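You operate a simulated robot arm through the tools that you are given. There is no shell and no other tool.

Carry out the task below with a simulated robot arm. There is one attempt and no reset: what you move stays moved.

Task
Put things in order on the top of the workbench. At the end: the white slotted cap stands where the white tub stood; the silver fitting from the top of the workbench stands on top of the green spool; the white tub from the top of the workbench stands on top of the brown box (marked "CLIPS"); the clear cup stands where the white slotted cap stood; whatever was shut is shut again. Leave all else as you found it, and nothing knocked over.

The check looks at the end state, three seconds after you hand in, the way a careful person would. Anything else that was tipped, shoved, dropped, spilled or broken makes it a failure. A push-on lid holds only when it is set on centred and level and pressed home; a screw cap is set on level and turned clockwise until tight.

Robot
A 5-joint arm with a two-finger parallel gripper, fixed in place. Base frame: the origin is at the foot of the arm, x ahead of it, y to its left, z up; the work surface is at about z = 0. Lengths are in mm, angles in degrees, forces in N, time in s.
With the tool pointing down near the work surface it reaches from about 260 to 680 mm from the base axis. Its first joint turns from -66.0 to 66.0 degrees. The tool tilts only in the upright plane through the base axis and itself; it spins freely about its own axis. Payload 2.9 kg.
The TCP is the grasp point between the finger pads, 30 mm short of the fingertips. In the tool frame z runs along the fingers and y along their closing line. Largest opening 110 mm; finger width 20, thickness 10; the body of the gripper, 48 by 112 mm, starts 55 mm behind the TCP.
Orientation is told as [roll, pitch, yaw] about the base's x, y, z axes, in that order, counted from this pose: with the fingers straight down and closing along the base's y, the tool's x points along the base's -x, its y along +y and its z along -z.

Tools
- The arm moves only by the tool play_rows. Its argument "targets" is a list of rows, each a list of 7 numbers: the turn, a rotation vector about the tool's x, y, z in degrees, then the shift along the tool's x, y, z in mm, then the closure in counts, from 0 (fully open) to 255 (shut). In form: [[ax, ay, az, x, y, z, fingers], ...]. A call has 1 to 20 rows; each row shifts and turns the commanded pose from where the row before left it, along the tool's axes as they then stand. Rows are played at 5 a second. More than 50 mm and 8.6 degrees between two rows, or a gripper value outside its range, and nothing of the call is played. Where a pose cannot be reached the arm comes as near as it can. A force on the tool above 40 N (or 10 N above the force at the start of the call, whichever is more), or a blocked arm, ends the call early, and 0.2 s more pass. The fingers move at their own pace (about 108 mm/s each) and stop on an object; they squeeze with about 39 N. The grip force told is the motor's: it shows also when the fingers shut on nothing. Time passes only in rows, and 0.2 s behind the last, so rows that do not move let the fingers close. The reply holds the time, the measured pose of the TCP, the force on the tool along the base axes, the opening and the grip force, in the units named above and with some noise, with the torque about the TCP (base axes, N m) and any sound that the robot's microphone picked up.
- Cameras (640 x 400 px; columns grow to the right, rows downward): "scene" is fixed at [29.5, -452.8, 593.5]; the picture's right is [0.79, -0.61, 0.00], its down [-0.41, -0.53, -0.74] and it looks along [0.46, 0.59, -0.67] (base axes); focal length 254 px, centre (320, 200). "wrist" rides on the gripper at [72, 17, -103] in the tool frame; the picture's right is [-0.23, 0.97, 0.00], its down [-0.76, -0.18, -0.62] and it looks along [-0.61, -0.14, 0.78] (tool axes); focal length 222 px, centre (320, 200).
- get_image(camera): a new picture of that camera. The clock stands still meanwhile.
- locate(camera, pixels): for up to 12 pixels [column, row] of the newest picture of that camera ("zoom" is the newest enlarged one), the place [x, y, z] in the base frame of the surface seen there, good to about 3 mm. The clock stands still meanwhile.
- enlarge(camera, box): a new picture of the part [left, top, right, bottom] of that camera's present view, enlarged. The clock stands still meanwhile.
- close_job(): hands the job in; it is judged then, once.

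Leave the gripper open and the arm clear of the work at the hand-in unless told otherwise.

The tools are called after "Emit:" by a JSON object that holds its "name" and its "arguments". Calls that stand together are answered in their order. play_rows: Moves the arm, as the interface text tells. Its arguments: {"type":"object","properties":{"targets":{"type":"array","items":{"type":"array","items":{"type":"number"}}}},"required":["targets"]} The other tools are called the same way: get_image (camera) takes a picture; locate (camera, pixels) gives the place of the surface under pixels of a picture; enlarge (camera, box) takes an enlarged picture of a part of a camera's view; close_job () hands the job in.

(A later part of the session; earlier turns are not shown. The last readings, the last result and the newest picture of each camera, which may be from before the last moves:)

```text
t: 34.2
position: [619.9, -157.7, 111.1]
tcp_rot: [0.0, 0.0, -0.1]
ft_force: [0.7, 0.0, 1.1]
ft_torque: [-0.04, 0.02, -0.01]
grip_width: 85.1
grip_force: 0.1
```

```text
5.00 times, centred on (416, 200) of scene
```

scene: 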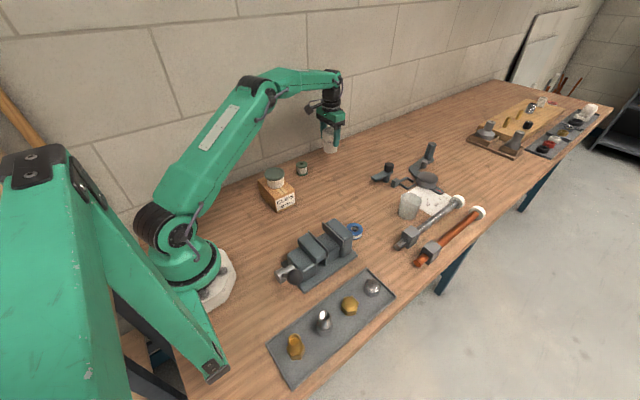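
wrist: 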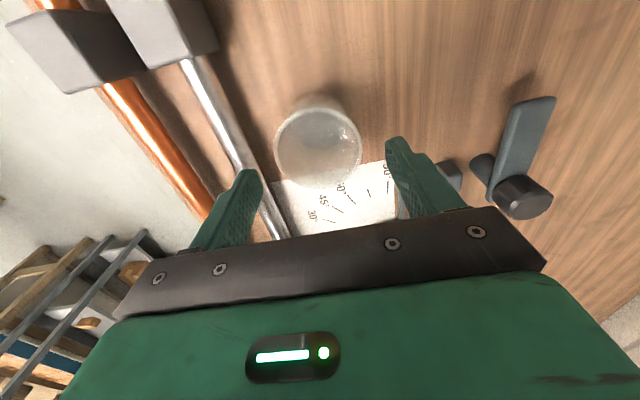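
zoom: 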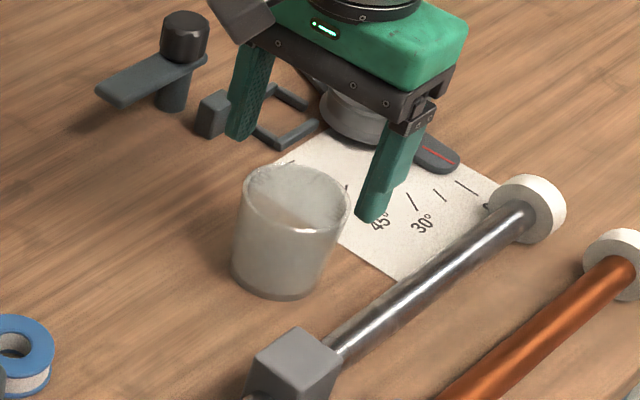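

I'll take another reading to pin down the true pose. The cup rim computes to about (613,-157.5).

Emit:
{"name": "play_rows", "arguments": {"targets": [[0, 0, 0, 0, 0, 0, 58]]}}

Emit:
{"name": "play_rows", "arguments": {"targets": [[0, 0, 0, 0, 0, 0, 58]]}}

Emit:
{"name": "locate", "arguments": {"camera": "wrist", "pixels": [[275, 140], [361, 140], [318, 185], [318, 108], [250, 175], [395, 145], [270, 210], [455, 175]]}}

```text
t: 34.6
position: [619.9, -158.6, 112.0]
tcp_rot: [0.0, -0.1, -0.1]
ft_force: [0.3, -0.1, -0.1]
ft_torque: [0.01, 0.02, 0.03]
grip_width: 84.8
grip_force: 0.1
```

```text
t: 35.0
position: [619.3, -160.0, 111.8]
tcp_rot: [0.0, 0.0, 0.0]
ft_force: [-0.1, -0.6, 0.2]
ft_torque: [0.0, 0.01, 0.01]
grip_width: 85.1
grip_force: 0.0
```

```text
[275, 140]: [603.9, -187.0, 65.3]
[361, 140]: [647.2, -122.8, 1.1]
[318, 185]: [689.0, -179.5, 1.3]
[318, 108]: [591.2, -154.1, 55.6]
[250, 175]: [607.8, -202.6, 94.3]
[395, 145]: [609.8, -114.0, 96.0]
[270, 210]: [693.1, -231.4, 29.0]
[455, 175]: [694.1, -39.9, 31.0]
```

The TCP is at about (619.7,-158.8,111.6). I'll shift x by -6, lower to z≈40, then take a look.

Emit:
{"name": "play_rows", "arguments": {"targets": [[0, 0, 0, 6, 1, 0, 58], [0, 0, 0, 0, 0, 20, 58], [0, 0, 0, 0, 0, 25, 58], [0, 0, 0, 0, 0, 20, 58], [0, 0, 0, 0, 0, 6, 58], [0, 0, 0, 0, 0, 0, 58]]}}

Emit:
{"name": "enlarge", "arguments": {"camera": "scene", "box": [360, 160, 472, 240]}}

Emit:
{"name": "get_image", "arguments": {"camera": "wrist"}}

```text
t: 36.4
position: [609.5, -156.5, 37.7]
tcp_rot: [0.0, 0.0, -0.1]
ft_force: [-0.7, 0.3, 0.1]
ft_torque: [0.04, -0.06, -0.03]
grip_width: 85.0
grip_force: 0.2
```

```text
5.00 times, centred on (416, 200) of scene
```

zoom: 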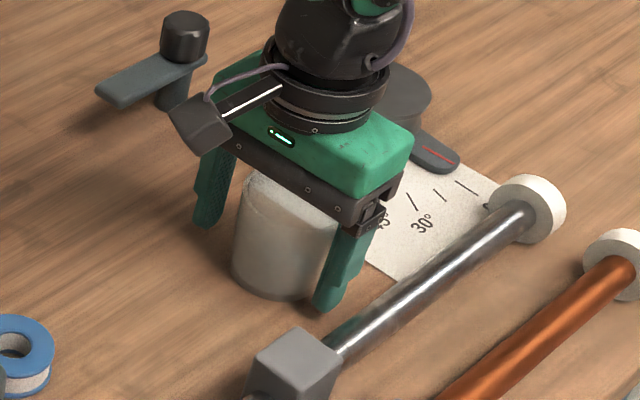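

```text
taken
```

wrist: 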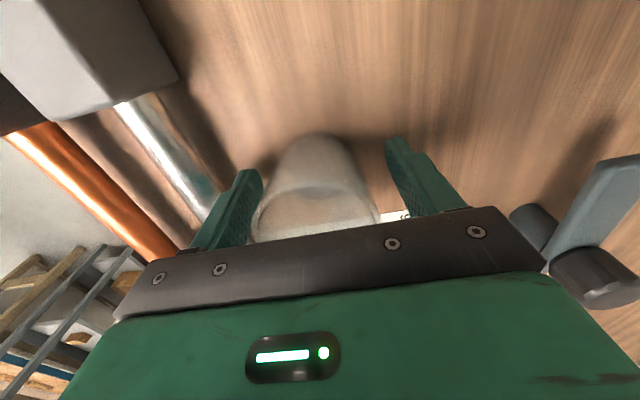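

x reads about 609.5, and the cup seems slightly nearer the -y finger. I'll nudge +3 in x and -2 in y, then read again.

Emit:
{"name": "play_rows", "arguments": {"targets": [[0, 0, 0, -3, -2, 0, 58], [0, 0, 0, 0, 0, 0, 58]]}}

Emit:
{"name": "play_rows", "arguments": {"targets": [[0, 0, 0, 0, 0, 0, 58]]}}

Emit:
{"name": "enlarge", "arguments": {"camera": "wrist", "box": [180, 110, 500, 240]}}

```text
t: 37.0
position: [613.2, -159.1, 39.1]
tcp_rot: [0.0, -0.1, -0.1]
ft_force: [0.1, -0.8, 0.1]
ft_torque: [-0.01, -0.01, 0.0]
grip_width: 85.1
grip_force: 0.1
```

```text
t: 37.4
position: [613.1, -157.2, 38.9]
tcp_rot: [0.0, 0.0, 0.0]
ft_force: [-0.6, 0.4, -0.1]
ft_torque: [0.01, 0.03, -0.02]
grip_width: 85.0
grip_force: 0.1
```

```text
2.00 times, centred on (340, 175) of wrist
```

zoom: 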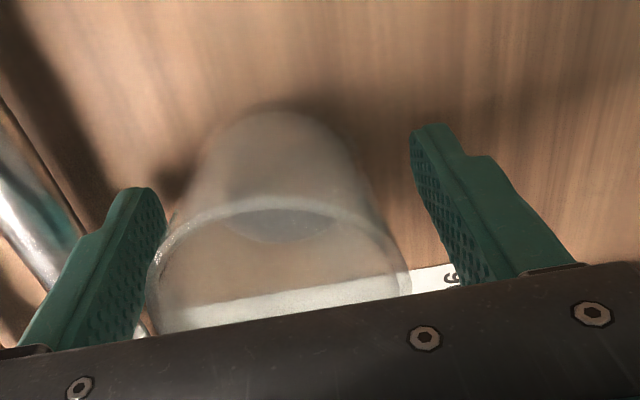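

The cup is about 5 mm closer to the -y finger. I'll shift -4.5 in y and check.

Emit:
{"name": "play_rows", "arguments": {"targets": [[0, 0, 0, 0, -2.5, 0, 58], [0, 0, 0, 0, -2, 0, 58], [0, 0, 0, 0, 0, 0, 58]]}}

Emit:
{"name": "enlarge", "arguments": {"camera": "wrist", "box": [180, 110, 500, 240]}}

Emit:
{"name": "enlarge", "arguments": {"camera": "scene", "box": [376, 170, 472, 230]}}

```text
t: 38.2
position: [613.1, -163.4, 41.4]
tcp_rot: [0.0, 0.0, -0.1]
ft_force: [1.0, 0.3, -0.3]
ft_torque: [-0.02, 0.0, 0.0]
grip_width: 85.2
grip_force: 0.1
```

```text
2.00 times, centred on (340, 175) of wrist
```

zoom: 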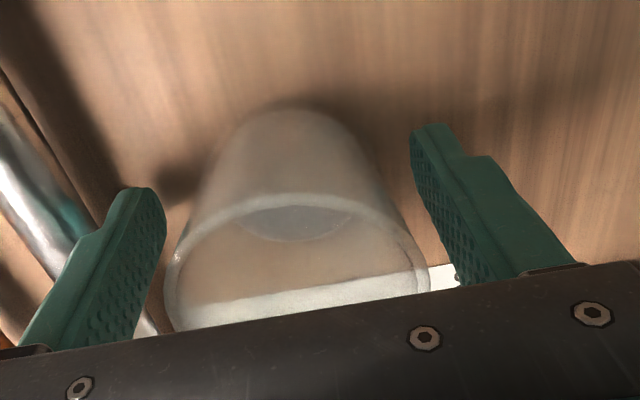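

```text
6.67 times, centred on (424, 200) of scene
```

zoom: 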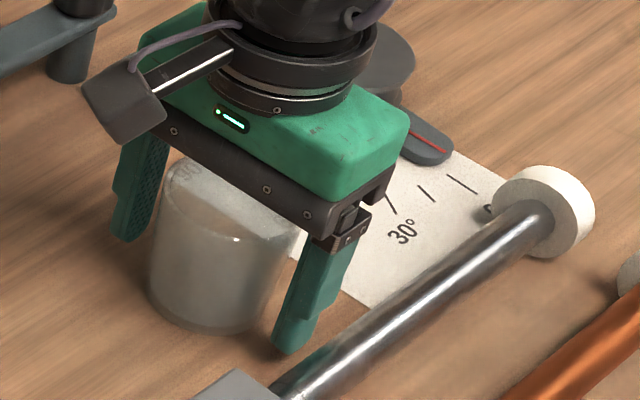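

Now it's centred. I'll close gently in steps to find the cup's width.

Emit:
{"name": "play_rows", "arguments": {"targets": [[0, 0, 0, 0, 0, 0, 90], [0, 0, 0, 0, 0, 0, 100], [0, 0, 0, 0, 0, 0, 108], [0, 0, 0, 0, 0, 0, 112], [0, 0, 0, 0, 0, 0, 112]]}}

Emit:
{"name": "play_rows", "arguments": {"targets": [[0, 0, 0, 0, 0, 0, 118], [0, 0, 0, 0, 0, 0, 118]]}}

```text
t: 39.4
position: [613.4, -163.8, 39.9]
tcp_rot: [0.0, 0.0, 0.0]
ft_force: [-0.5, 0.8, 0.1]
ft_torque: [-0.02, 0.0, -0.01]
grip_width: 64.4
grip_force: 38.8
```

```text
t: 40.0
position: [613.4, -161.8, 39.8]
tcp_rot: [0.0, 0.1, 0.0]
ft_force: [-0.3, -0.1, 0.3]
ft_torque: [-0.02, 0.0, -0.02]
grip_width: 64.8
grip_force: 38.9
```

The cup is held at 64.5 mm. I'll lift slowly and check.

Emit:
{"name": "play_rows", "arguments": {"targets": [[0, 0, 0, 0, 0, 0, 255], [0, 0, 0, 0, 0, -4, 255], [0, 0, 0, 0, 0, -8, 255], [0, 0, 0, 0, 0, -15, 255], [0, 0, 0, 0, 0, -25, 255], [0, 0, 0, 0, 0, 0, 255]]}}

Emit:
{"name": "enlarge", "arguments": {"camera": "scene", "box": [376, 150, 472, 230]}}

Emit:
{"name": "get_image", "arguments": {"camera": "wrist"}}

```text
t: 41.4
position: [615.1, -165.2, 89.2]
tcp_rot: [0.0, 0.0, -0.1]
ft_force: [-0.6, -0.3, -1.3]
ft_torque: [0.0, -0.01, 0.03]
grip_width: 64.7
grip_force: 39.1
```

```text
5.00 times, centred on (424, 190) of scene
```

zoom: 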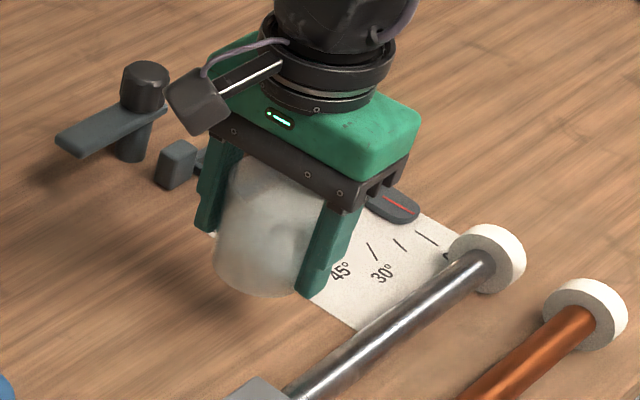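

```text
taken
```

wrist: 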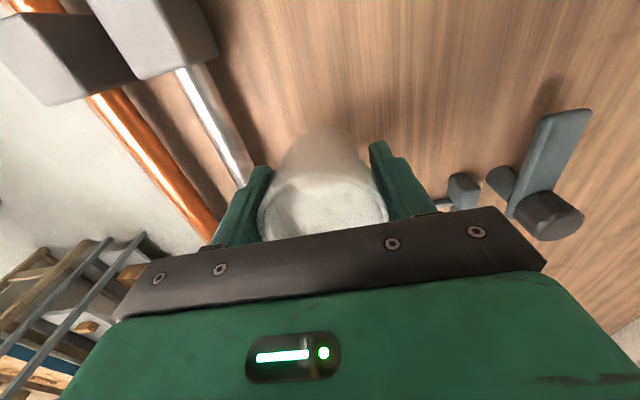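

The cup is held upright. I'll raise it, carry it to (494,39), and stop above.

Emit:
{"name": "play_rows", "arguments": {"targets": [[0, 0, 0, 0, 0, -30, 255], [0, 0, 0, 0, 0, -30, 255], [0, 0, 0, 14, 24, 0, 255], [0, 0, 0, 20, 34, 0, 255], [0, 0, 0, 20, 34, 0, 255], [0, 0, 0, 20, 34, 0, 255], [0, 0, 0, 20, 34, 0, 255], [0, 0, 0, 16, 27, 0, 255], [0, 0, 0, 9.5, 15.5, 0, 255], [0, 0, 0, 0, 0, 0, 255], [0, 0, 0, 0, 0, 0, 255]]}}

Emit:
{"name": "play_rows", "arguments": {"targets": [[0, 0, 0, 0, 0, 0, 255]]}}

Emit:
{"name": "get_image", "arguments": {"camera": "scene"}}

```text
t: 43.8
position: [492.4, 39.8, 152.8]
tcp_rot: [0.0, 0.0, 0.0]
ft_force: [-0.9, -0.6, -0.5]
ft_torque: [0.02, 0.0, 0.0]
grip_width: 64.7
grip_force: 39.0
```

```text
t: 44.2
position: [492.3, 41.7, 152.7]
tcp_rot: [0.0, 0.0, 0.0]
ft_force: [-1.0, 0.2, -1.1]
ft_torque: [-0.04, -0.01, 0.01]
grip_width: 64.3
grip_force: 38.9
```

```text
taken
```

scene: 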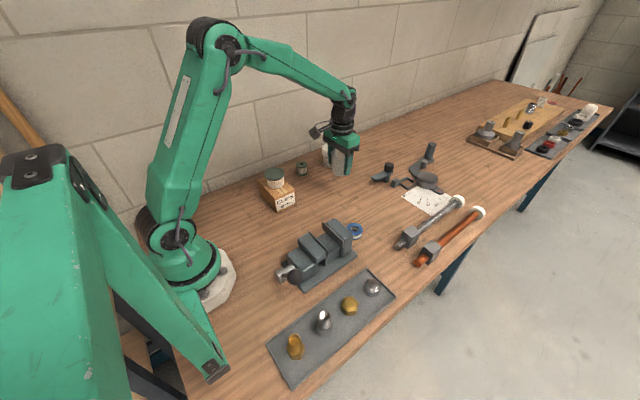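

I'll lower to about 5 mm above the surface, then step down.

Emit:
{"name": "play_rows", "arguments": {"targets": [[0, 0, 0, -1, -1, 30, 255], [0, 0, 0, 0, 0, 35, 255], [0, 0, 0, 0, 0, 25, 255], [0, 0, 0, 0, 0, 14, 255], [0, 0, 0, 0, 0, 5, 255], [0, 0, 0, 0, 0, 0, 255]]}}

Emit:
{"name": "play_rows", "arguments": {"targets": [[0, 0, 0, 0, 0, 1, 255], [0, 0, 0, 0, 0, 0, 255]]}}

Emit:
{"name": "play_rows", "arguments": {"targets": [[0, 0, 0, 0, 0, 1, 255], [0, 0, 0, 0, 0, 0, 255]]}}

Emit:
{"name": "play_rows", "arguments": {"targets": [[0, 0, 0, 0, 0, 0.7, 255], [0, 0, 0, 0, 0, 0, 255]]}}

```text
t: 45.6
position: [495.7, 39.8, 43.4]
tcp_rot: [-0.1, 0.0, 0.0]
ft_force: [0.6, 0.3, -1.2]
ft_torque: [0.04, 0.0, 0.0]
grip_width: 64.6
grip_force: 39.0
```

```text
t: 46.2
position: [495.9, 38.8, 41.1]
tcp_rot: [0.0, 0.0, 0.0]
ft_force: [0.1, -0.3, -0.2]
ft_torque: [0.01, 0.01, -0.01]
grip_width: 64.6
grip_force: 39.3
```

```text
t: 46.8
position: [494.8, 38.0, 40.9]
tcp_rot: [0.0, 0.0, 0.0]
ft_force: [0.2, -0.4, 0.0]
ft_torque: [-0.01, 0.02, -0.01]
grip_width: 64.3
grip_force: 38.5
```

```text
t: 47.4
position: [495.8, 38.0, 39.1]
tcp_rot: [0.0, 0.0, 0.0]
ft_force: [0.5, 0.4, -0.5]
ft_torque: [0.01, 0.03, -0.04]
grip_width: 64.5
grip_force: 39.2
```

Emit:
{"name": "play_rows", "arguments": {"targets": [[0, 0, 0, 0, 0, 0.7, 255], [0, 0, 0, 0, 0, 0, 255]]}}

Emit:
{"name": "play_rows", "arguments": {"targets": [[0, 0, 0, 0, 0, 0.5, 255], [0, 0, 0, 0, 0, 0, 255]]}}

Emit:
{"name": "enlarge", "arguments": {"camera": "scene", "box": [300, 145, 380, 205]}}

```text
t: 48.0
position: [496.3, 39.8, 39.5]
tcp_rot: [0.0, 0.0, 0.0]
ft_force: [-1.0, -0.1, 0.7]
ft_torque: [-0.03, -0.02, 0.0]
grip_width: 64.6
grip_force: 39.3
```

```text
t: 48.6
position: [496.0, 38.3, 39.6]
tcp_rot: [-0.1, 0.0, 0.0]
ft_force: [-1.9, 1.8, 8.0]
ft_torque: [0.04, 0.06, 0.02]
grip_width: 64.4
grip_force: 38.8
```

```text
6.67 times, centred on (340, 175) of scene
```

zoom: 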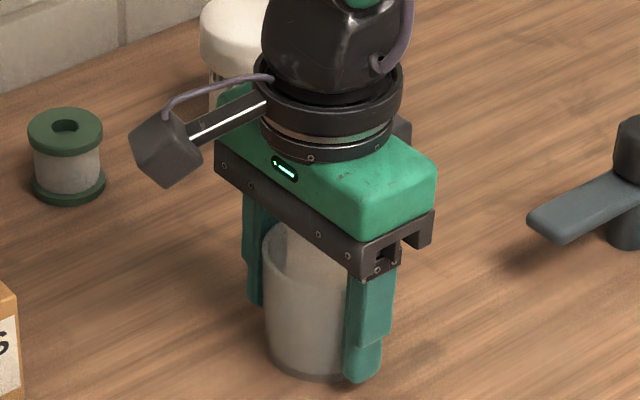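

Contact at 8 N. I'll release gently and rise.

Emit:
{"name": "play_rows", "arguments": {"targets": [[0, 0, 0, 0, 0, 0, 98], [0, 0, 0, 0, 0, 0, 80], [0, 0, 0, 0, 0, 0, 40], [0, 0, 0, 0, 0, 0, 20], [0, 0, 0, 0, 0, -15, 20], [0, 0, 0, 0, 0, -40, 20], [0, 0, 0, 0, 0, -45, 0], [0, 0, 0, 0, 0, -45, 0], [0, 0, 0, 0, 0, -40, 0], [0, 0, 0, 0, 0, 0, 0]]}}

Emit:
{"name": "enlarge", "arguments": {"camera": "scene", "box": [250, 130, 410, 230]}}

```text
t: 50.8
position: [495.2, 37.9, 224.3]
tcp_rot: [0.0, 0.0, 0.0]
ft_force: [0.3, -0.6, 0.5]
ft_torque: [-0.01, 0.02, -0.02]
grip_width: 110.1
grip_force: 0.0
```

```text
4.00 times, centred on (330, 180) of scene
```

zoom: 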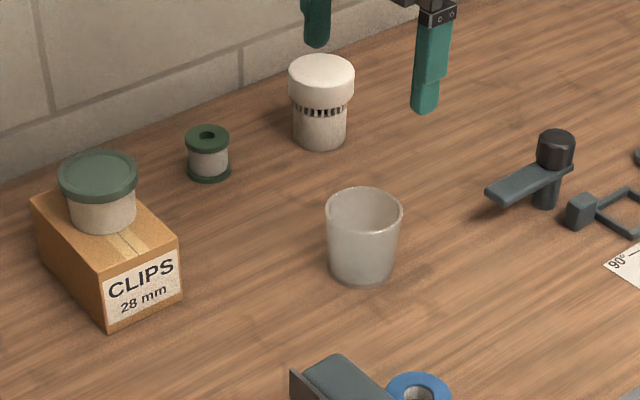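

All three are in place. Now the silver fitting near (170,-282). I'll travel at height over to it, clear of the vise.

Emit:
{"name": "play_rows", "arguments": {"targets": [[0, 0, 0, 20, -20, -8, 0], [0, 0, 0, 32, -31, -5, 0], [0, 0, 0, 32, -32, -5, 0], [0, 0, 0, 32, -32, -5, 0], [0, 0, 0, 32, -32, -3, 0], [0, 0, 0, 32, -32, 0, 0], [0, 0, 0, 32, -32, 0, 0], [0, 0, 0, 32, -32, 0, 0], [0, 0, 0, 32, -32, 0, 0], [0, 0, 0, 28, -27, 0, 0], [0, 0, 0, 20, -18, 0, 0], [0, 0, 0, 0, 0, 0, 0], [0, 0, 0, 0, 0, 0, 0]]}}

Emit:
{"name": "get_image", "arguments": {"camera": "wrist"}}

Emit:
{"name": "get_image", "arguments": {"camera": "scene"}}

```text
t: 53.6
position: [173.0, -285.7, 248.9]
tcp_rot: [0.0, 0.1, 0.0]
ft_force: [-0.2, 0.0, -0.2]
ft_torque: [0.0, -0.01, -0.03]
grip_width: 110.0
grip_force: 0.1
```

```text
taken
```

wrist: 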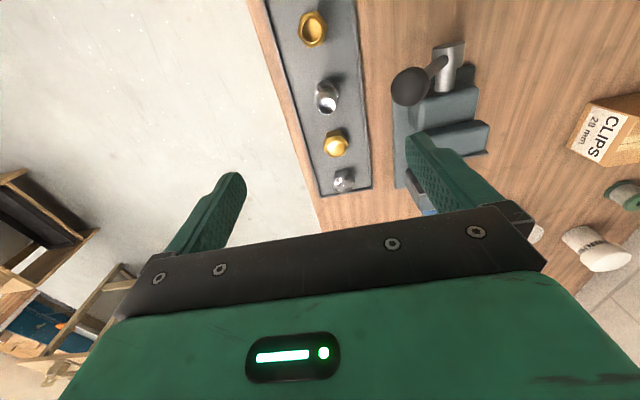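

```text
taken
```

scene: 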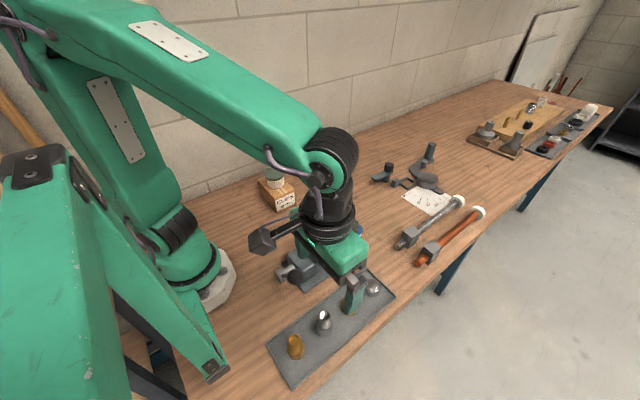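

In the wrist view the tall silver fitting is at (326,97). I'll zoom and measure it.

Emit:
{"name": "enlarge", "arguments": {"camera": "wrist", "box": [278, 60, 374, 130]}}

Emit:
{"name": "enlarge", "arguments": {"camera": "wrist", "box": [285, 0, 485, 200]}}

Emit:
{"name": "locate", "arguments": {"camera": "wrist", "pixels": [[326, 97], [322, 106], [318, 97], [338, 97], [326, 84], [345, 180], [345, 100], [410, 85], [290, 100], [357, 100], [400, 150], [326, 112]]}}

```text
5.71 times, centred on (326, 95) of wrist
```

zoom: 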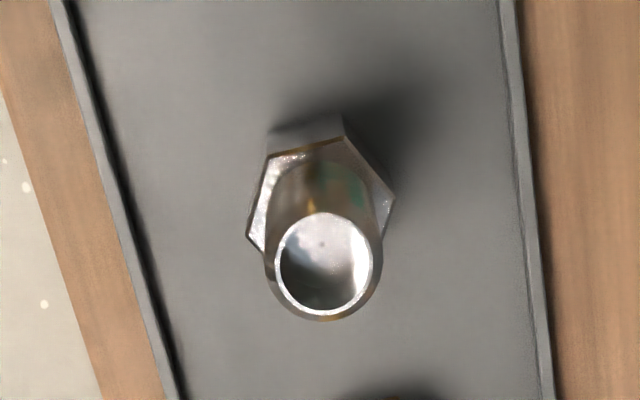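

```text
2.00 times, centred on (385, 100) of wrist
```

zoom: 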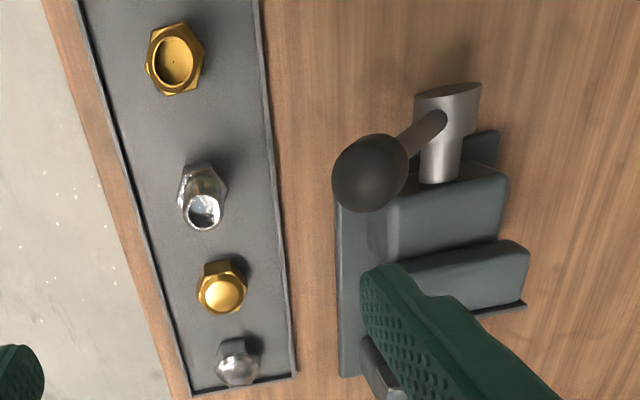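

```text
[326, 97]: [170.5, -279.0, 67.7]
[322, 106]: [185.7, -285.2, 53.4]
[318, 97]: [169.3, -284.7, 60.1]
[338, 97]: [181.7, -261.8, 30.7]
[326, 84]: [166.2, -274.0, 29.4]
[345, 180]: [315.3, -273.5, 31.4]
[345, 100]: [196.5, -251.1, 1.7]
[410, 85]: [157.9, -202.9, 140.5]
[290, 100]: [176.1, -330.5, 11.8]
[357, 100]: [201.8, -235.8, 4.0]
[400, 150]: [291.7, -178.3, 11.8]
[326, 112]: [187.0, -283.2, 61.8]
```

The fitting's tube is centred at about (181,-278) with its top at z≈68. The hex below z≈30 has its corners along y. The vise ball, at about (160,-200) and up to z≈141, is close. The safest grip is on the tube, closing along x with the camera swung to the -y side, so I'll turn the tool +90° yaw in place at height.

Emit:
{"name": "play_rows", "arguments": {"targets": [[0, 0, -8.2, 0, 0, 0, 0], [0, 0, -8.2, 0, 0, 0, 0], [0, 0, -8.2, 0, 0, 0, 0], [0, 0, -8.2, 0, 0, 0, 0], [0, 0, -8.2, 0, 0, 0, 0], [0, 0, -8.2, 0, 0, 0, 0], [0, 0, -8.2, 0, 0, 0, 0], [0, 0, -8.2, 0, 0, 0, 0], [0, 0, -8.2, 0, 0, 0, 0], [0, 0, -8.2, 0, 0, 0, 0], [0, 0, -8.0, 0, 0, 0, 0], [0, 0, 0, 0, 0, 0, 0]]}}

Emit:
{"name": "get_image", "arguments": {"camera": "wrist"}}

Emit:
{"name": "get_image", "arguments": {"camera": "scene"}}

```text
t: 56.2
position: [170.4, -281.9, 250.3]
tcp_rot: [0.0, 0.1, 90.1]
ft_force: [-0.7, -0.5, -0.3]
ft_torque: [0.03, 0.0, -0.03]
grip_width: 109.8
grip_force: 0.1
```

```text
taken
```

wrist: 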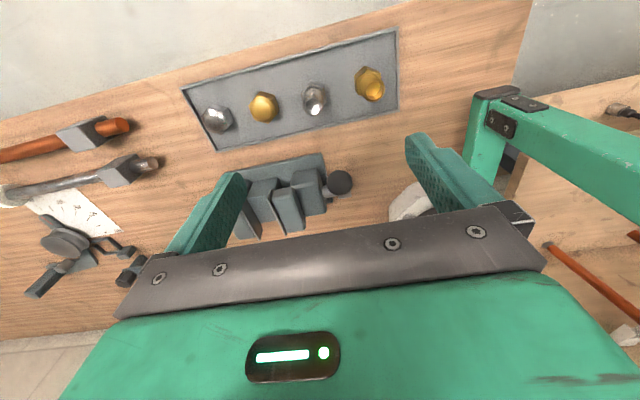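

```text
taken
```

scene: 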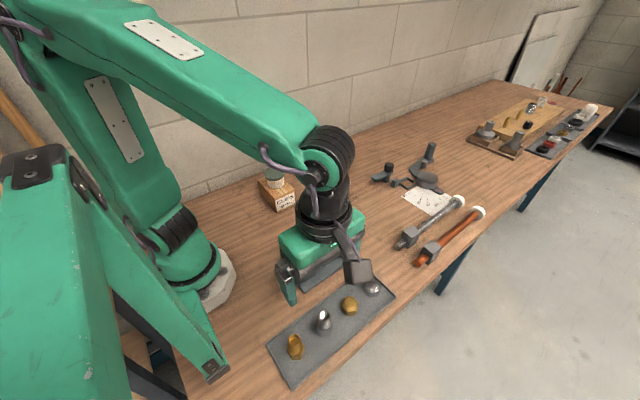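

There's a green frame leg on the right of the wrist view, so I'll locate it and re-measure the fitting from this side.

Emit:
{"name": "enlarge", "arguments": {"camera": "wrist", "box": [260, 60, 420, 220]}}

Emit:
{"name": "locate", "arguments": {"camera": "wrist", "pixels": [[480, 150], [500, 125], [490, 95], [340, 183], [340, 172], [316, 95], [369, 83], [263, 107], [410, 190], [540, 110]]}}

Emit:
{"name": "locate", "arguments": {"camera": "scene", "pixels": [[215, 368], [215, 345], [190, 320], [150, 270], [100, 200]]}}

```text
2.50 times, centred on (340, 140) of wrist
```

zoom: 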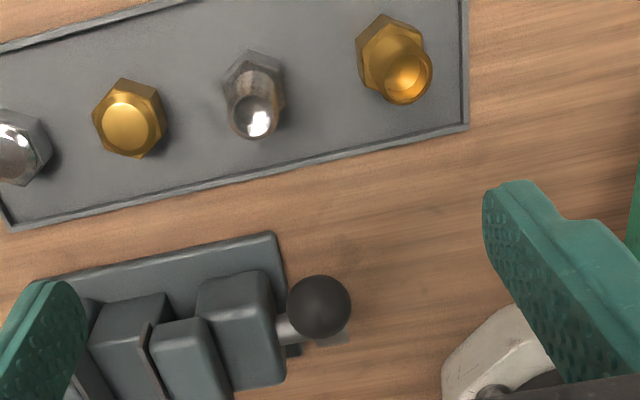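

```text
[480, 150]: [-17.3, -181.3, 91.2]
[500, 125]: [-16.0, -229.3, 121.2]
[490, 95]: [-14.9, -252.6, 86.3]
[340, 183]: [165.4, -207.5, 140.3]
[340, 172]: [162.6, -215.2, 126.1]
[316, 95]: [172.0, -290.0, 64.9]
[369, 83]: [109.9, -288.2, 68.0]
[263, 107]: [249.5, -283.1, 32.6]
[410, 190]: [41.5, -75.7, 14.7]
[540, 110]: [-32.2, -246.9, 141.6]
```

```text
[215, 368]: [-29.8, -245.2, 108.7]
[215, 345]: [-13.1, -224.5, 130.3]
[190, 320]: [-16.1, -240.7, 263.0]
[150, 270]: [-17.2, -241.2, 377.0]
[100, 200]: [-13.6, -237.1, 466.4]
```

The frame is at x≈-15, so it's clear. The fitting centre is at about (179,-275). I'll shift there, descend to z≈115 (tips above everything in the tray) with the fingers part-closed to 60 mm, and look again.

Emit:
{"name": "play_rows", "arguments": {"targets": [[0, 0, 0, -7, -7.5, 0, 60], [0, 0, 0, 0, 0, 35, 90], [0, 0, 0, 0, 0, 40, 116], [0, 0, 0, 0, 0, 40, 116], [0, 0, 0, 0, 0, 20, 116], [0, 0, 0, 0, 0, 0, 116], [0, 0, 0, 0, 0, 0, 116]]}}

Emit:
{"name": "get_image", "arguments": {"camera": "wrist"}}

Emit:
{"name": "enlarge", "arguments": {"camera": "scene", "box": [250, 230, 410, 360]}}

```text
t: 57.8
position: [178.6, -274.4, 117.1]
tcp_rot: [0.0, 0.0, 90.0]
ft_force: [-0.2, -0.4, 0.4]
ft_torque: [0.0, -0.02, 0.0]
grip_width: 60.1
grip_force: 0.2
```

```text
taken
```

wrist: 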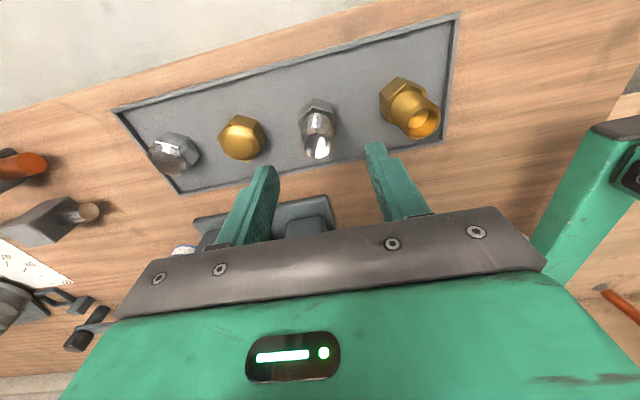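

```text
3.08 times, centred on (330, 295) of scene
```

zoom: 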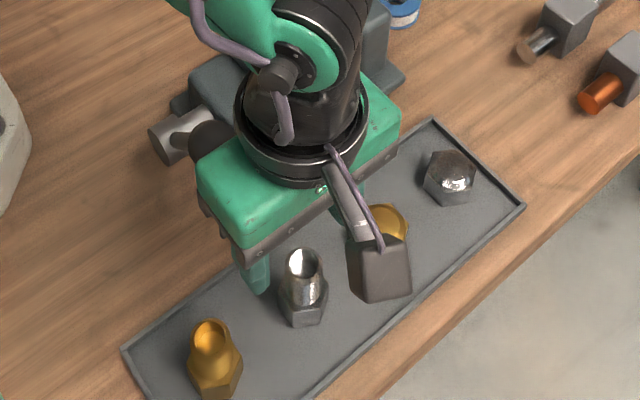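

Emit:
{"name": "enlarge", "arguments": {"camera": "wrist", "box": [260, 80, 372, 180]}}

Emit:
{"name": "play_rows", "arguments": {"targets": [[0, 0, 0, 0, 0, 0, 116]]}}

Emit:
{"name": "play_rows", "arguments": {"targets": [[0, 0, 0, 0, 0, 0, 116]]}}

```text
4.00 times, centred on (316, 130) of wrist
```

zoom: 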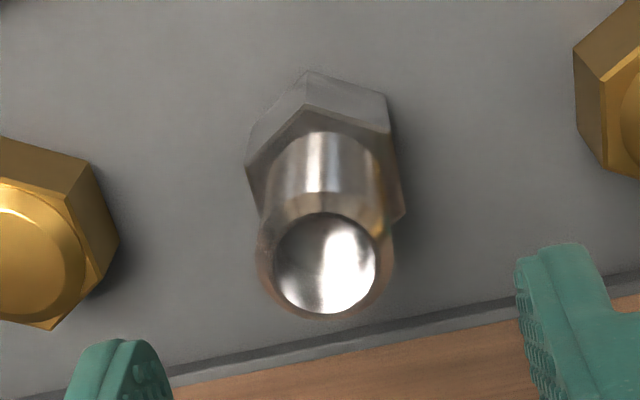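

```text
t: 58.2
position: [178.7, -275.3, 118.3]
tcp_rot: [0.1, -0.1, 90.0]
ft_force: [0.4, 0.2, 0.2]
ft_torque: [0.0, 0.0, 0.01]
grip_width: 59.8
grip_force: 0.0
```

```text
t: 58.6
position: [178.1, -274.8, 117.7]
tcp_rot: [0.0, 0.0, 90.0]
ft_force: [0.0, 0.3, -0.1]
ft_torque: [-0.03, 0.01, -0.02]
grip_width: 60.0
grip_force: 0.1
```

The fitting centre refines to (179.2,-276.2) and the tube diameter to about 26 mm. I'll trim and descend to TCP z≈64 (tips about 4 mm above the hex).

Emit:
{"name": "play_rows", "arguments": {"targets": [[0, 0, 0, 1.5, -0.7, 0, 116], [0, 0, 0, 0, 0, 20, 116], [0, 0, 0, 0, 0, 20, 116], [0, 0, 0, 0, 0, 10, 116], [0, 0, 0, 0, 0, 3.5, 116], [0, 0, 0, 0, 0, 0, 116]]}}

Emit:
{"name": "get_image", "arguments": {"camera": "wrist"}}

Emit:
{"name": "enlarge", "arguments": {"camera": "scene", "box": [270, 240, 390, 350]}}

```text
t: 60.0
position: [179.9, -275.6, 63.1]
tcp_rot: [0.0, -0.1, 90.0]
ft_force: [-1.0, 0.1, -0.2]
ft_torque: [0.02, -0.04, -0.01]
grip_width: 59.9
grip_force: 0.0
```

```text
taken
```

wrist: 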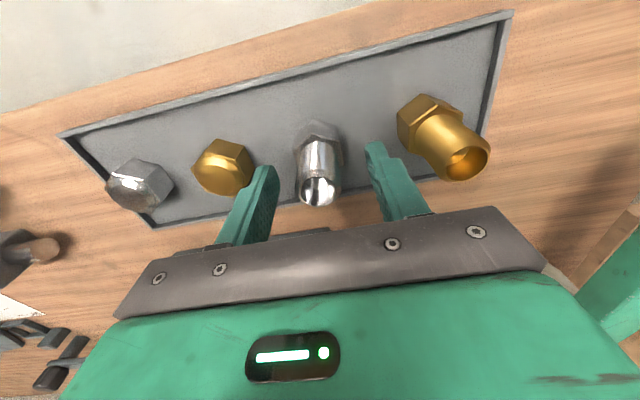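

```text
3.64 times, centred on (330, 295) of scene
```

zoom: 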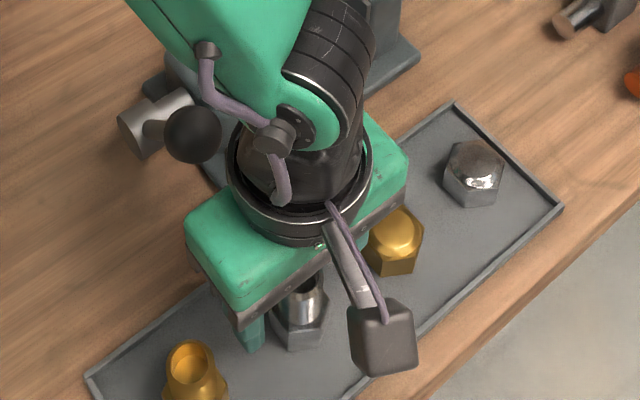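

The tube sits centred between the fingers (320,190), with the vise ball and neighbours clear. I'll close on it.

Emit:
{"name": "play_rows", "arguments": {"targets": [[0, 0, 0, 0, 0, 0, 170], [0, 0, 0, 0, 0, 0, 190], [0, 0, 0, 0, 0, 0, 255], [0, 0, 0, 0, 0, 0, 255], [0, 0, 0, 0, 0, 0, 255]]}}

Emit:
{"name": "play_rows", "arguments": {"targets": [[0, 0, 0, 0, 0, -3, 255], [0, 0, 0, 0, 0, -5, 255], [0, 0, 0, 0, 0, -8, 255], [0, 0, 0, 0, 0, 0, 255]]}}

Emit:
{"name": "get_image", "arguments": {"camera": "wrist"}}

Emit:
{"name": "enlarge", "arguments": {"camera": "scene", "box": [270, 240, 390, 350]}}

```text
t: 61.2
position: [179.1, -275.5, 61.4]
tcp_rot: [-0.1, -0.1, 90.1]
ft_force: [0.7, 0.1, -0.3]
ft_torque: [-0.03, 0.0, 0.0]
grip_width: 25.3
grip_force: 39.4
```

```text
t: 62.2
position: [179.7, -275.0, 77.7]
tcp_rot: [0.0, 0.0, 90.0]
ft_force: [-0.4, -0.2, -1.3]
ft_torque: [0.01, 0.02, -0.01]
grip_width: 25.1
grip_force: 38.8
```

```text
taken
```

wrist: 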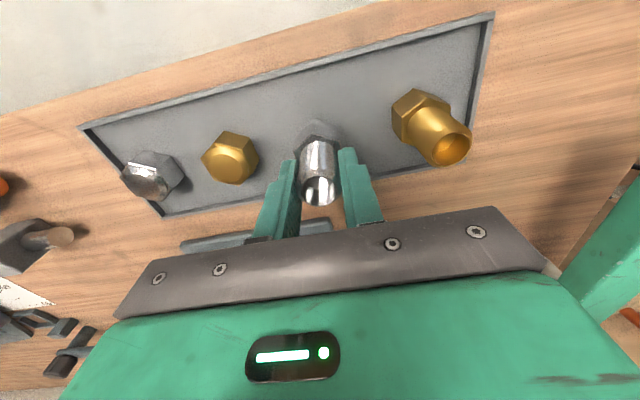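

```text
3.64 times, centred on (330, 295) of scene
```

zoom: 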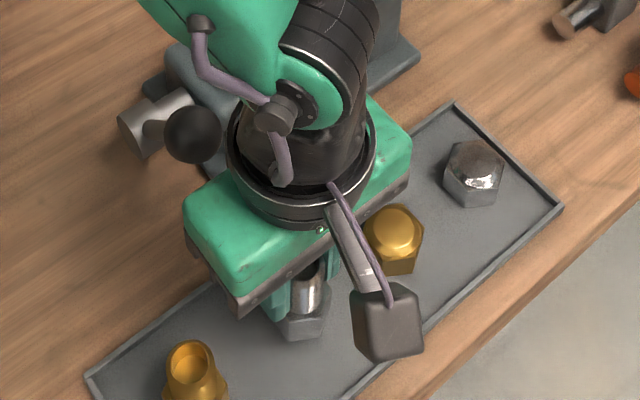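

The fitting is held and upright, adding about 1.3 N. I'll lift high and carry it around in front of the arm toward the spool.

Emit:
{"name": "play_rows", "arguments": {"targets": [[0, 0, 0, 0, 0, -40, 255], [0, 0, 0, 0, 0, -45, 255], [0, 0, 0, 0, 0, -45, 255], [0, 0, 0, 0, 0, -40, 255], [0, 0, 0, -20, -22, 0, 255], [0, 0, 0, -28, -31, 0, 255], [0, 0, 0, -28, -31, 0, 255], [0, 0, 0, -28, -31, 0, 255], [0, 0, 0, -28, -31, 0, 255], [0, 0, 0, -28, -31, 0, 255], [0, 0, 0, -28, -31, 0, 255], [0, 0, 0, -27.5, -32.5, 0, 255], [0, 0, 0, 0, 0, 0, 255]]}}

Emit:
{"name": "play_rows", "arguments": {"targets": [[0, 0, 0, -30, -7, 0, 255], [0, 0, 0, -40, -10, 10, 255], [0, 0, 0, -40, -10, 10, 255], [0, 0, 0, -40, -10, 10, 255], [0, 0, 0, -40, -10, 10, 255], [0, 0, 0, -30, -7, 5, 255], [0, 0, 0, -20, -5, 0, 255], [0, 0, 0, 0, 0, 0, 255], [0, 0, 0, 0, 0, 0, 255]]}}

Emit:
{"name": "get_image", "arguments": {"camera": "wrist"}}

Emit:
{"name": "get_image", "arguments": {"camera": "scene"}}

```text
t: 65.0
position: [421.3, -61.7, 248.7]
tcp_rot: [0.0, 0.0, 89.8]
ft_force: [-0.1, 0.0, -1.1]
ft_torque: [0.02, 0.01, 0.01]
grip_width: 25.1
grip_force: 39.4
```

```text
t: 67.0
position: [480.1, 179.9, 203.5]
tcp_rot: [0.0, 0.1, 89.9]
ft_force: [0.0, -0.1, -1.8]
ft_torque: [-0.02, -0.02, 0.0]
grip_width: 25.1
grip_force: 39.1
```

```text
taken
```

wrist: 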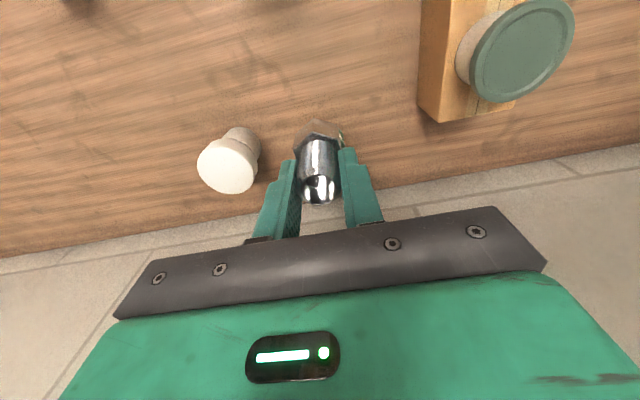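

```text
taken
```

scene: 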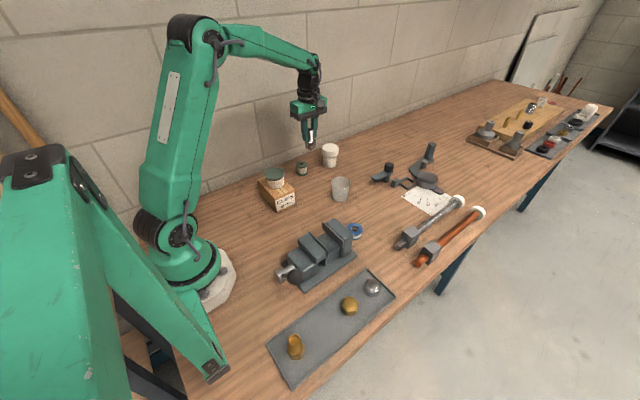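

The spool is hidden behind the fitting in this view. I'll sidestep in +x to see it directly and pin down its centre.

Emit:
{"name": "play_rows", "arguments": {"targets": [[0, 0, 0, -5, -30, 0, 255], [0, 0, 0, -5, -30, 0, 255], [0, 0, 0, 0, -20, 0, 255], [0, 0, 0, 0, 0, 0, 255], [0, 0, 0, 0, 0, 0, 255]]}}

Emit:
{"name": "play_rows", "arguments": {"targets": [[0, 0, 0, 0, 0, 0, 255]]}}

Emit:
{"name": "play_rows", "arguments": {"targets": [[0, 0, 0, 0, 0, 0, 255]]}}

Emit:
{"name": "get_image", "arguments": {"camera": "wrist"}}

Emit:
{"name": "enlarge", "arguments": {"camera": "wrist", "box": [350, 100, 446, 160]}}

```text
t: 68.2
position: [559.9, 187.6, 205.5]
tcp_rot: [0.0, -0.1, 89.9]
ft_force: [-0.6, 0.0, -1.1]
ft_torque: [0.02, -0.02, 0.0]
grip_width: 24.8
grip_force: 39.2
```

```text
t: 68.6
position: [561.0, 189.6, 204.5]
tcp_rot: [-0.1, 0.1, 90.1]
ft_force: [-0.7, 0.4, -1.2]
ft_torque: [-0.01, 0.03, 0.02]
grip_width: 25.1
grip_force: 39.1
```

```text
t: 69.0
position: [560.2, 188.9, 205.2]
tcp_rot: [0.0, 0.0, 89.9]
ft_force: [-0.6, -0.4, -1.2]
ft_torque: [0.01, -0.01, 0.03]
grip_width: 25.1
grip_force: 38.8
```

```text
taken
```

wrist: 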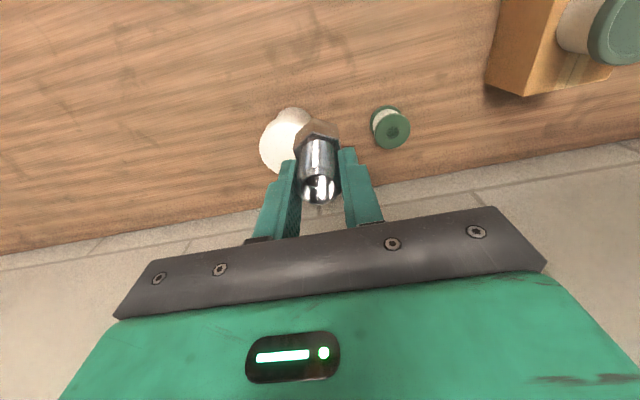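

```text
6.67 times, centred on (398, 130) of wrist
```

zoom: 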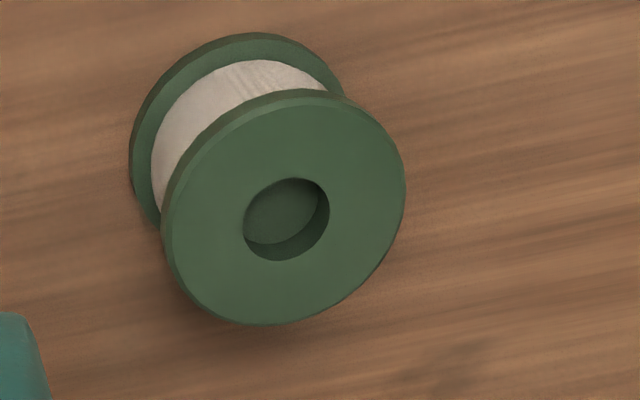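

Emit:
{"name": "locate", "arguments": {"camera": "zoom", "pixels": [[172, 218], [396, 200], [280, 318], [300, 112], [200, 145], [375, 145], [200, 285], [365, 280], [225, 218], [345, 218], [286, 165], [286, 275]]}}

Emit:
{"name": "enlarge", "arguments": {"camera": "wrist", "box": [280, 110, 360, 210]}}

Emit:
{"name": "enlarge", "arguments": {"camera": "scene", "box": [280, 100, 376, 180]}}

```text
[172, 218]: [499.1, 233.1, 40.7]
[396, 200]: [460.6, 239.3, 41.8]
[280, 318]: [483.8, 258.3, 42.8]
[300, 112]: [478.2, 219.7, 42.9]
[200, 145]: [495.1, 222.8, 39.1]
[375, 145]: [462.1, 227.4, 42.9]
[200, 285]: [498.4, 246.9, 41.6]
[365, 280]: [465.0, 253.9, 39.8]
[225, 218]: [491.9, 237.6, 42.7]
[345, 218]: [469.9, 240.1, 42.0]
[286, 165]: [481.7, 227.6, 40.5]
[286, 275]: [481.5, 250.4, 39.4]
```

```text
4.00 times, centred on (320, 160) of wrist
```

zoom: 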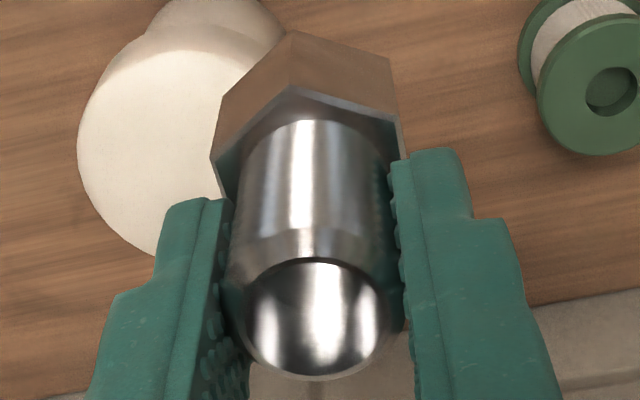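

```text
5.00 times, centred on (328, 140) of scene
```

zoom: 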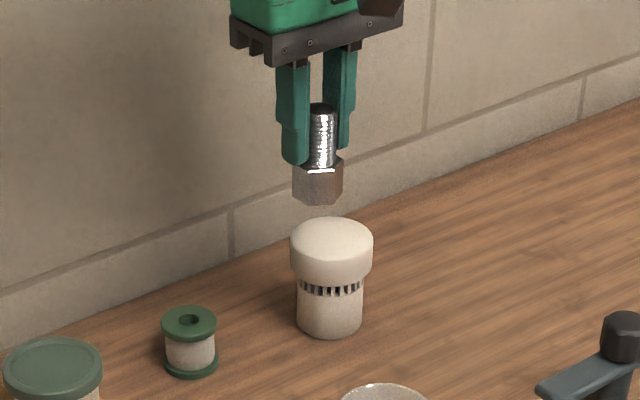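

Emit:
{"name": "locate", "arguments": {"camera": "wrist", "pixels": [[319.5, 203.5], [319.5, 175.5], [302, 190], [337, 190], [313, 132], [294, 150], [339, 140], [315, 142], [316, 155]]}}

Emit:
{"name": "locate", "arguments": {"camera": "zoom", "pixels": [[320, 110], [320, 130], [320, 150], [318, 185], [298, 180], [338, 180], [318, 200], [300, 165], [340, 165]]}}

```text
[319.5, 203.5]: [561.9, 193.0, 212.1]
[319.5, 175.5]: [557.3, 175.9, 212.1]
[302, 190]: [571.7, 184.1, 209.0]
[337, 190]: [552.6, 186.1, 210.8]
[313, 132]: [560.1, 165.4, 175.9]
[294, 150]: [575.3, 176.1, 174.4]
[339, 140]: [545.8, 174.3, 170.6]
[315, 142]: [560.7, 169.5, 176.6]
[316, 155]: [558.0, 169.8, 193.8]
```

```text
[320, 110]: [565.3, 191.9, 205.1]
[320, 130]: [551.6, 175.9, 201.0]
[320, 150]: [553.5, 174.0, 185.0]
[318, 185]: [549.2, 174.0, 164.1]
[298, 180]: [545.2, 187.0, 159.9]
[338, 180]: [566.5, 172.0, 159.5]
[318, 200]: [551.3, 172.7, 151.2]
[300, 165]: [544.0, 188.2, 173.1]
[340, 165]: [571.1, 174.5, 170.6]
```

The spool centre is (480.2,238.7) and the fitting sits about 4 mm toward -y from the TCP. I'll place the TCP at (480.2,243.2) and lower to z≈113, then check from both cameras.

Emit:
{"name": "play_rows", "arguments": {"targets": [[0, 0, 0, -18, 27, 0, 255], [0, 0, 0, -18, 27, 0, 255], [0, 0, 0, -18.5, 26.2, 0, 255], [0, 0, 0, 0, 0, 30, 255], [0, 0, 0, 0, 0, 30, 255], [0, 0, 0, 0, 0, 22, 255], [0, 0, 0, 0, 0, 10, 255], [0, 0, 0, 0, 0, 0, 255], [0, 0, 0, 0, 0, 0, 255]]}}

Emit:
{"name": "play_rows", "arguments": {"targets": [[0, 0, 0, 0, 0, 0, 255]]}}

Emit:
{"name": "play_rows", "arguments": {"targets": [[0, 0, 0, 0, 0, 0, 255]]}}

Emit:
{"name": "enlarge", "arguments": {"camera": "scene", "box": [280, 130, 328, 180]}}

Emit:
{"name": "enlarge", "arguments": {"camera": "wrist", "box": [270, 80, 370, 210]}}

```text
t: 71.0
position: [476.6, 242.7, 112.3]
tcp_rot: [0.0, 0.0, 90.0]
ft_force: [-0.4, -0.5, -1.7]
ft_torque: [0.02, 0.02, -0.02]
grip_width: 25.2
grip_force: 38.8
```

```text
t: 71.4
position: [477.6, 242.7, 111.8]
tcp_rot: [0.0, 0.0, 89.9]
ft_force: [0.5, 0.1, -1.7]
ft_torque: [0.0, -0.06, 0.0]
grip_width: 25.0
grip_force: 39.1
```

```text
t: 71.8
position: [477.9, 243.7, 112.1]
tcp_rot: [0.1, 0.1, 90.1]
ft_force: [-0.4, 0.2, -1.9]
ft_torque: [0.01, -0.02, 0.0]
grip_width: 25.1
grip_force: 38.8
```

```text
8.00 times, centred on (304, 155) of scene
```

zoom: 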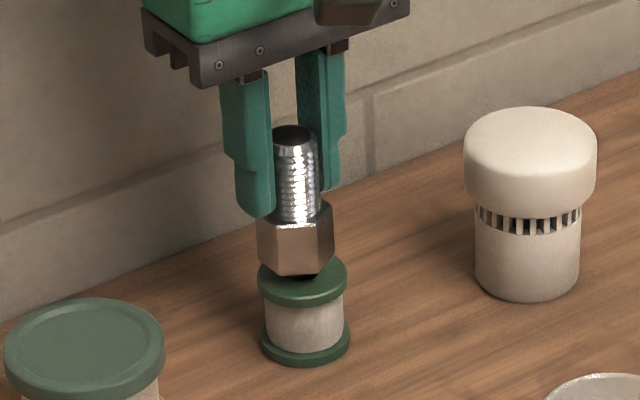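

```text
3.08 times, centred on (320, 145) of wrist
```

zoom: 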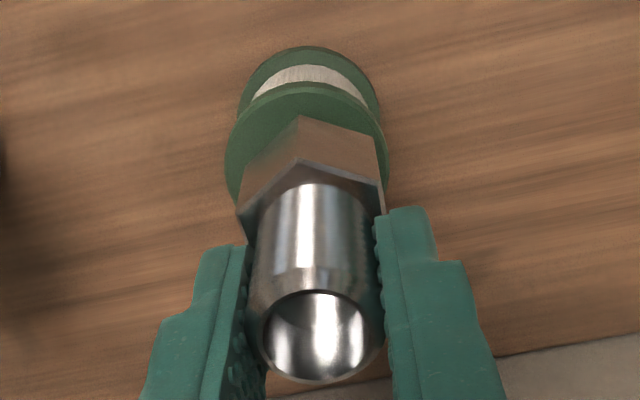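

x reads about 477.5, and the scene view shows the hex a few mm left of the spool's centre. I'll correct by +2.5 in x and -1 in y, then lower 5 mm and check again.

Emit:
{"name": "play_rows", "arguments": {"targets": [[0, 0, 0, 1, -2.5, 0, 255], [0, 0, 0, 0, 0, 3, 255], [0, 0, 0, 0, 0, 2, 255], [0, 0, 0, 0, 0, 0, 255], [0, 0, 0, 0, 0, 0, 255]]}}

Emit:
{"name": "play_rows", "arguments": {"targets": [[0, 0, 0, 0, 0, 0, 255]]}}

Emit:
{"name": "enlarge", "arguments": {"camera": "scene", "box": [280, 140, 328, 180]}}

Emit:
{"name": "enlarge", "arguments": {"camera": "wrist", "box": [270, 80, 370, 210]}}

```text
t: 73.0
position: [480.8, 242.4, 106.6]
tcp_rot: [0.0, 0.0, 90.0]
ft_force: [0.3, 0.3, -1.9]
ft_torque: [-0.02, -0.03, 0.03]
grip_width: 25.2
grip_force: 39.1
```

```text
t: 73.4
position: [480.9, 242.0, 106.2]
tcp_rot: [-0.1, 0.0, 90.0]
ft_force: [0.8, 0.1, -1.6]
ft_torque: [0.0, 0.04, 0.01]
grip_width: 25.1
grip_force: 39.0
```

```text
10.00 times, centred on (304, 160) of scene
```

zoom: 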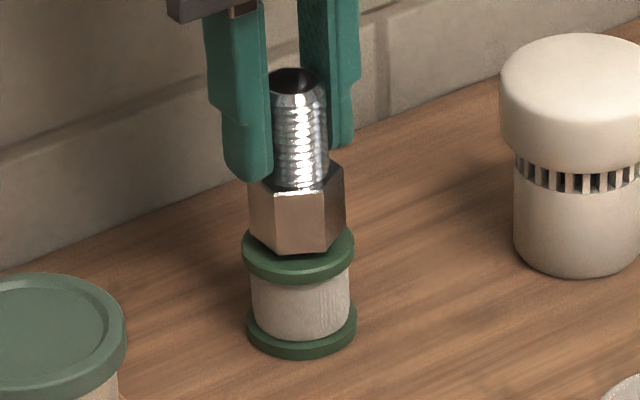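

```text
3.08 times, centred on (320, 145) of wrist
```

zoom: 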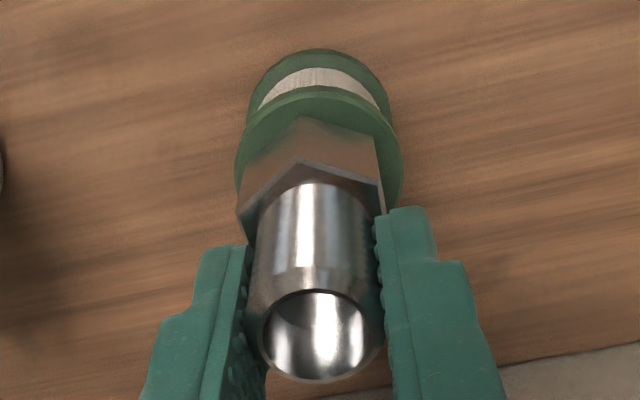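

The hex is well centred over the spool. I'll trim 1 mm in -y and step down to contact.

Emit:
{"name": "play_rows", "arguments": {"targets": [[0, 0, 0, 1, 0.5, 0, 255], [0, 0, 0, 0, 0, 1, 255], [0, 0, 0, 0, 0, 0, 255]]}}

Emit:
{"name": "play_rows", "arguments": {"targets": [[0, 0, 0, 0, 0, 0.7, 255], [0, 0, 0, 0, 0, 0, 255]]}}

Emit:
{"name": "play_rows", "arguments": {"targets": [[0, 0, 0, 0, 0, 0.6, 255], [0, 0, 0, 0, 0, 0, 255]]}}

```text
t: 74.2
position: [480.6, 241.5, 105.5]
tcp_rot: [-0.1, -0.1, 90.0]
ft_force: [0.2, -0.3, -1.3]
ft_torque: [0.03, -0.03, 0.01]
grip_width: 25.0
grip_force: 39.1
```

```text
t: 74.8
position: [479.6, 240.2, 105.3]
tcp_rot: [-0.1, 0.0, 90.0]
ft_force: [0.0, -0.1, -2.0]
ft_torque: [-0.03, -0.01, -0.02]
grip_width: 25.2
grip_force: 39.2
```

```text
t: 75.4
position: [481.3, 242.3, 103.5]
tcp_rot: [0.0, -0.1, 90.1]
ft_force: [0.3, 0.7, -1.9]
ft_torque: [0.01, 0.02, 0.02]
grip_width: 25.2
grip_force: 38.5
```

Emit:
{"name": "play_rows", "arguments": {"targets": [[0, 0, 0, 0, 0, 0.6, 255], [0, 0, 0, 0, 0, 0, 255]]}}

Emit:
{"name": "play_rows", "arguments": {"targets": [[0, 0, 0, 0, 0, 0.5, 255], [0, 0, 0, 0, 0, 0, 255]]}}

Emit:
{"name": "enlarge", "arguments": {"camera": "scene", "box": [280, 140, 328, 180]}}

```text
t: 76.0
position: [480.9, 242.3, 104.6]
tcp_rot: [0.0, 0.1, 90.0]
ft_force: [-1.2, -0.3, -1.4]
ft_torque: [0.0, 0.0, 0.03]
grip_width: 25.2
grip_force: 39.0
```

```text
t: 76.6
position: [481.5, 241.2, 101.9]
tcp_rot: [0.1, 0.0, 90.0]
ft_force: [0.4, -0.5, 0.1]
ft_torque: [0.0, -0.02, 0.0]
grip_width: 25.2
grip_force: 38.7
```

```text
10.00 times, centred on (304, 160) of scene
```

zoom: 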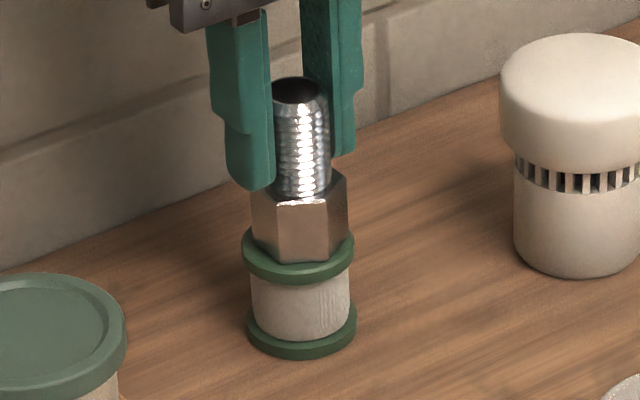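

Contact is starting (the weight has come off). I'll press a touch more, then release slowly.

Emit:
{"name": "play_rows", "arguments": {"targets": [[0, 0, 0, 0, 0, 0.4, 255], [0, 0, 0, 0, 0, 0, 255]]}}

```text
t: 77.2
position: [480.9, 243.4, 102.9]
tcp_rot: [-0.1, 0.0, 89.9]
ft_force: [-0.3, -1.3, 5.8]
ft_torque: [-0.12, 0.09, -0.04]
grip_width: 25.3
grip_force: 38.7
```

Emit:
{"name": "play_rows", "arguments": {"targets": [[0, 0, 0, 0, 0, 0, 190], [0, 0, 0, 0, 0, 0, 180], [0, 0, 0, 0, 0, 0, 150], [0, 0, 0, 0, 0, 0, 110], [0, 0, 0, 0, 0, 0, 100], [0, 0, 0, 0, 0, -10, 100]]}}

Emit:
{"name": "enlarge", "arguments": {"camera": "scene", "box": [280, 130, 328, 180]}}

```text
t: 78.6
position: [480.4, 242.2, 112.9]
tcp_rot: [0.0, 0.0, 90.1]
ft_force: [0.1, 0.0, 0.5]
ft_torque: [-0.02, 0.03, -0.01]
grip_width: 67.2
grip_force: 0.1
```

```text
8.00 times, centred on (304, 155) of scene
```

zoom: 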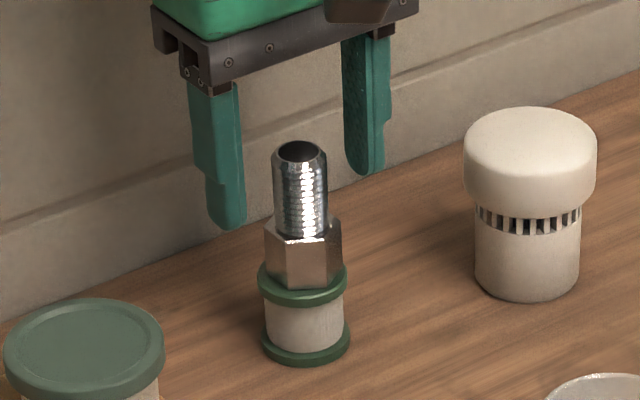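

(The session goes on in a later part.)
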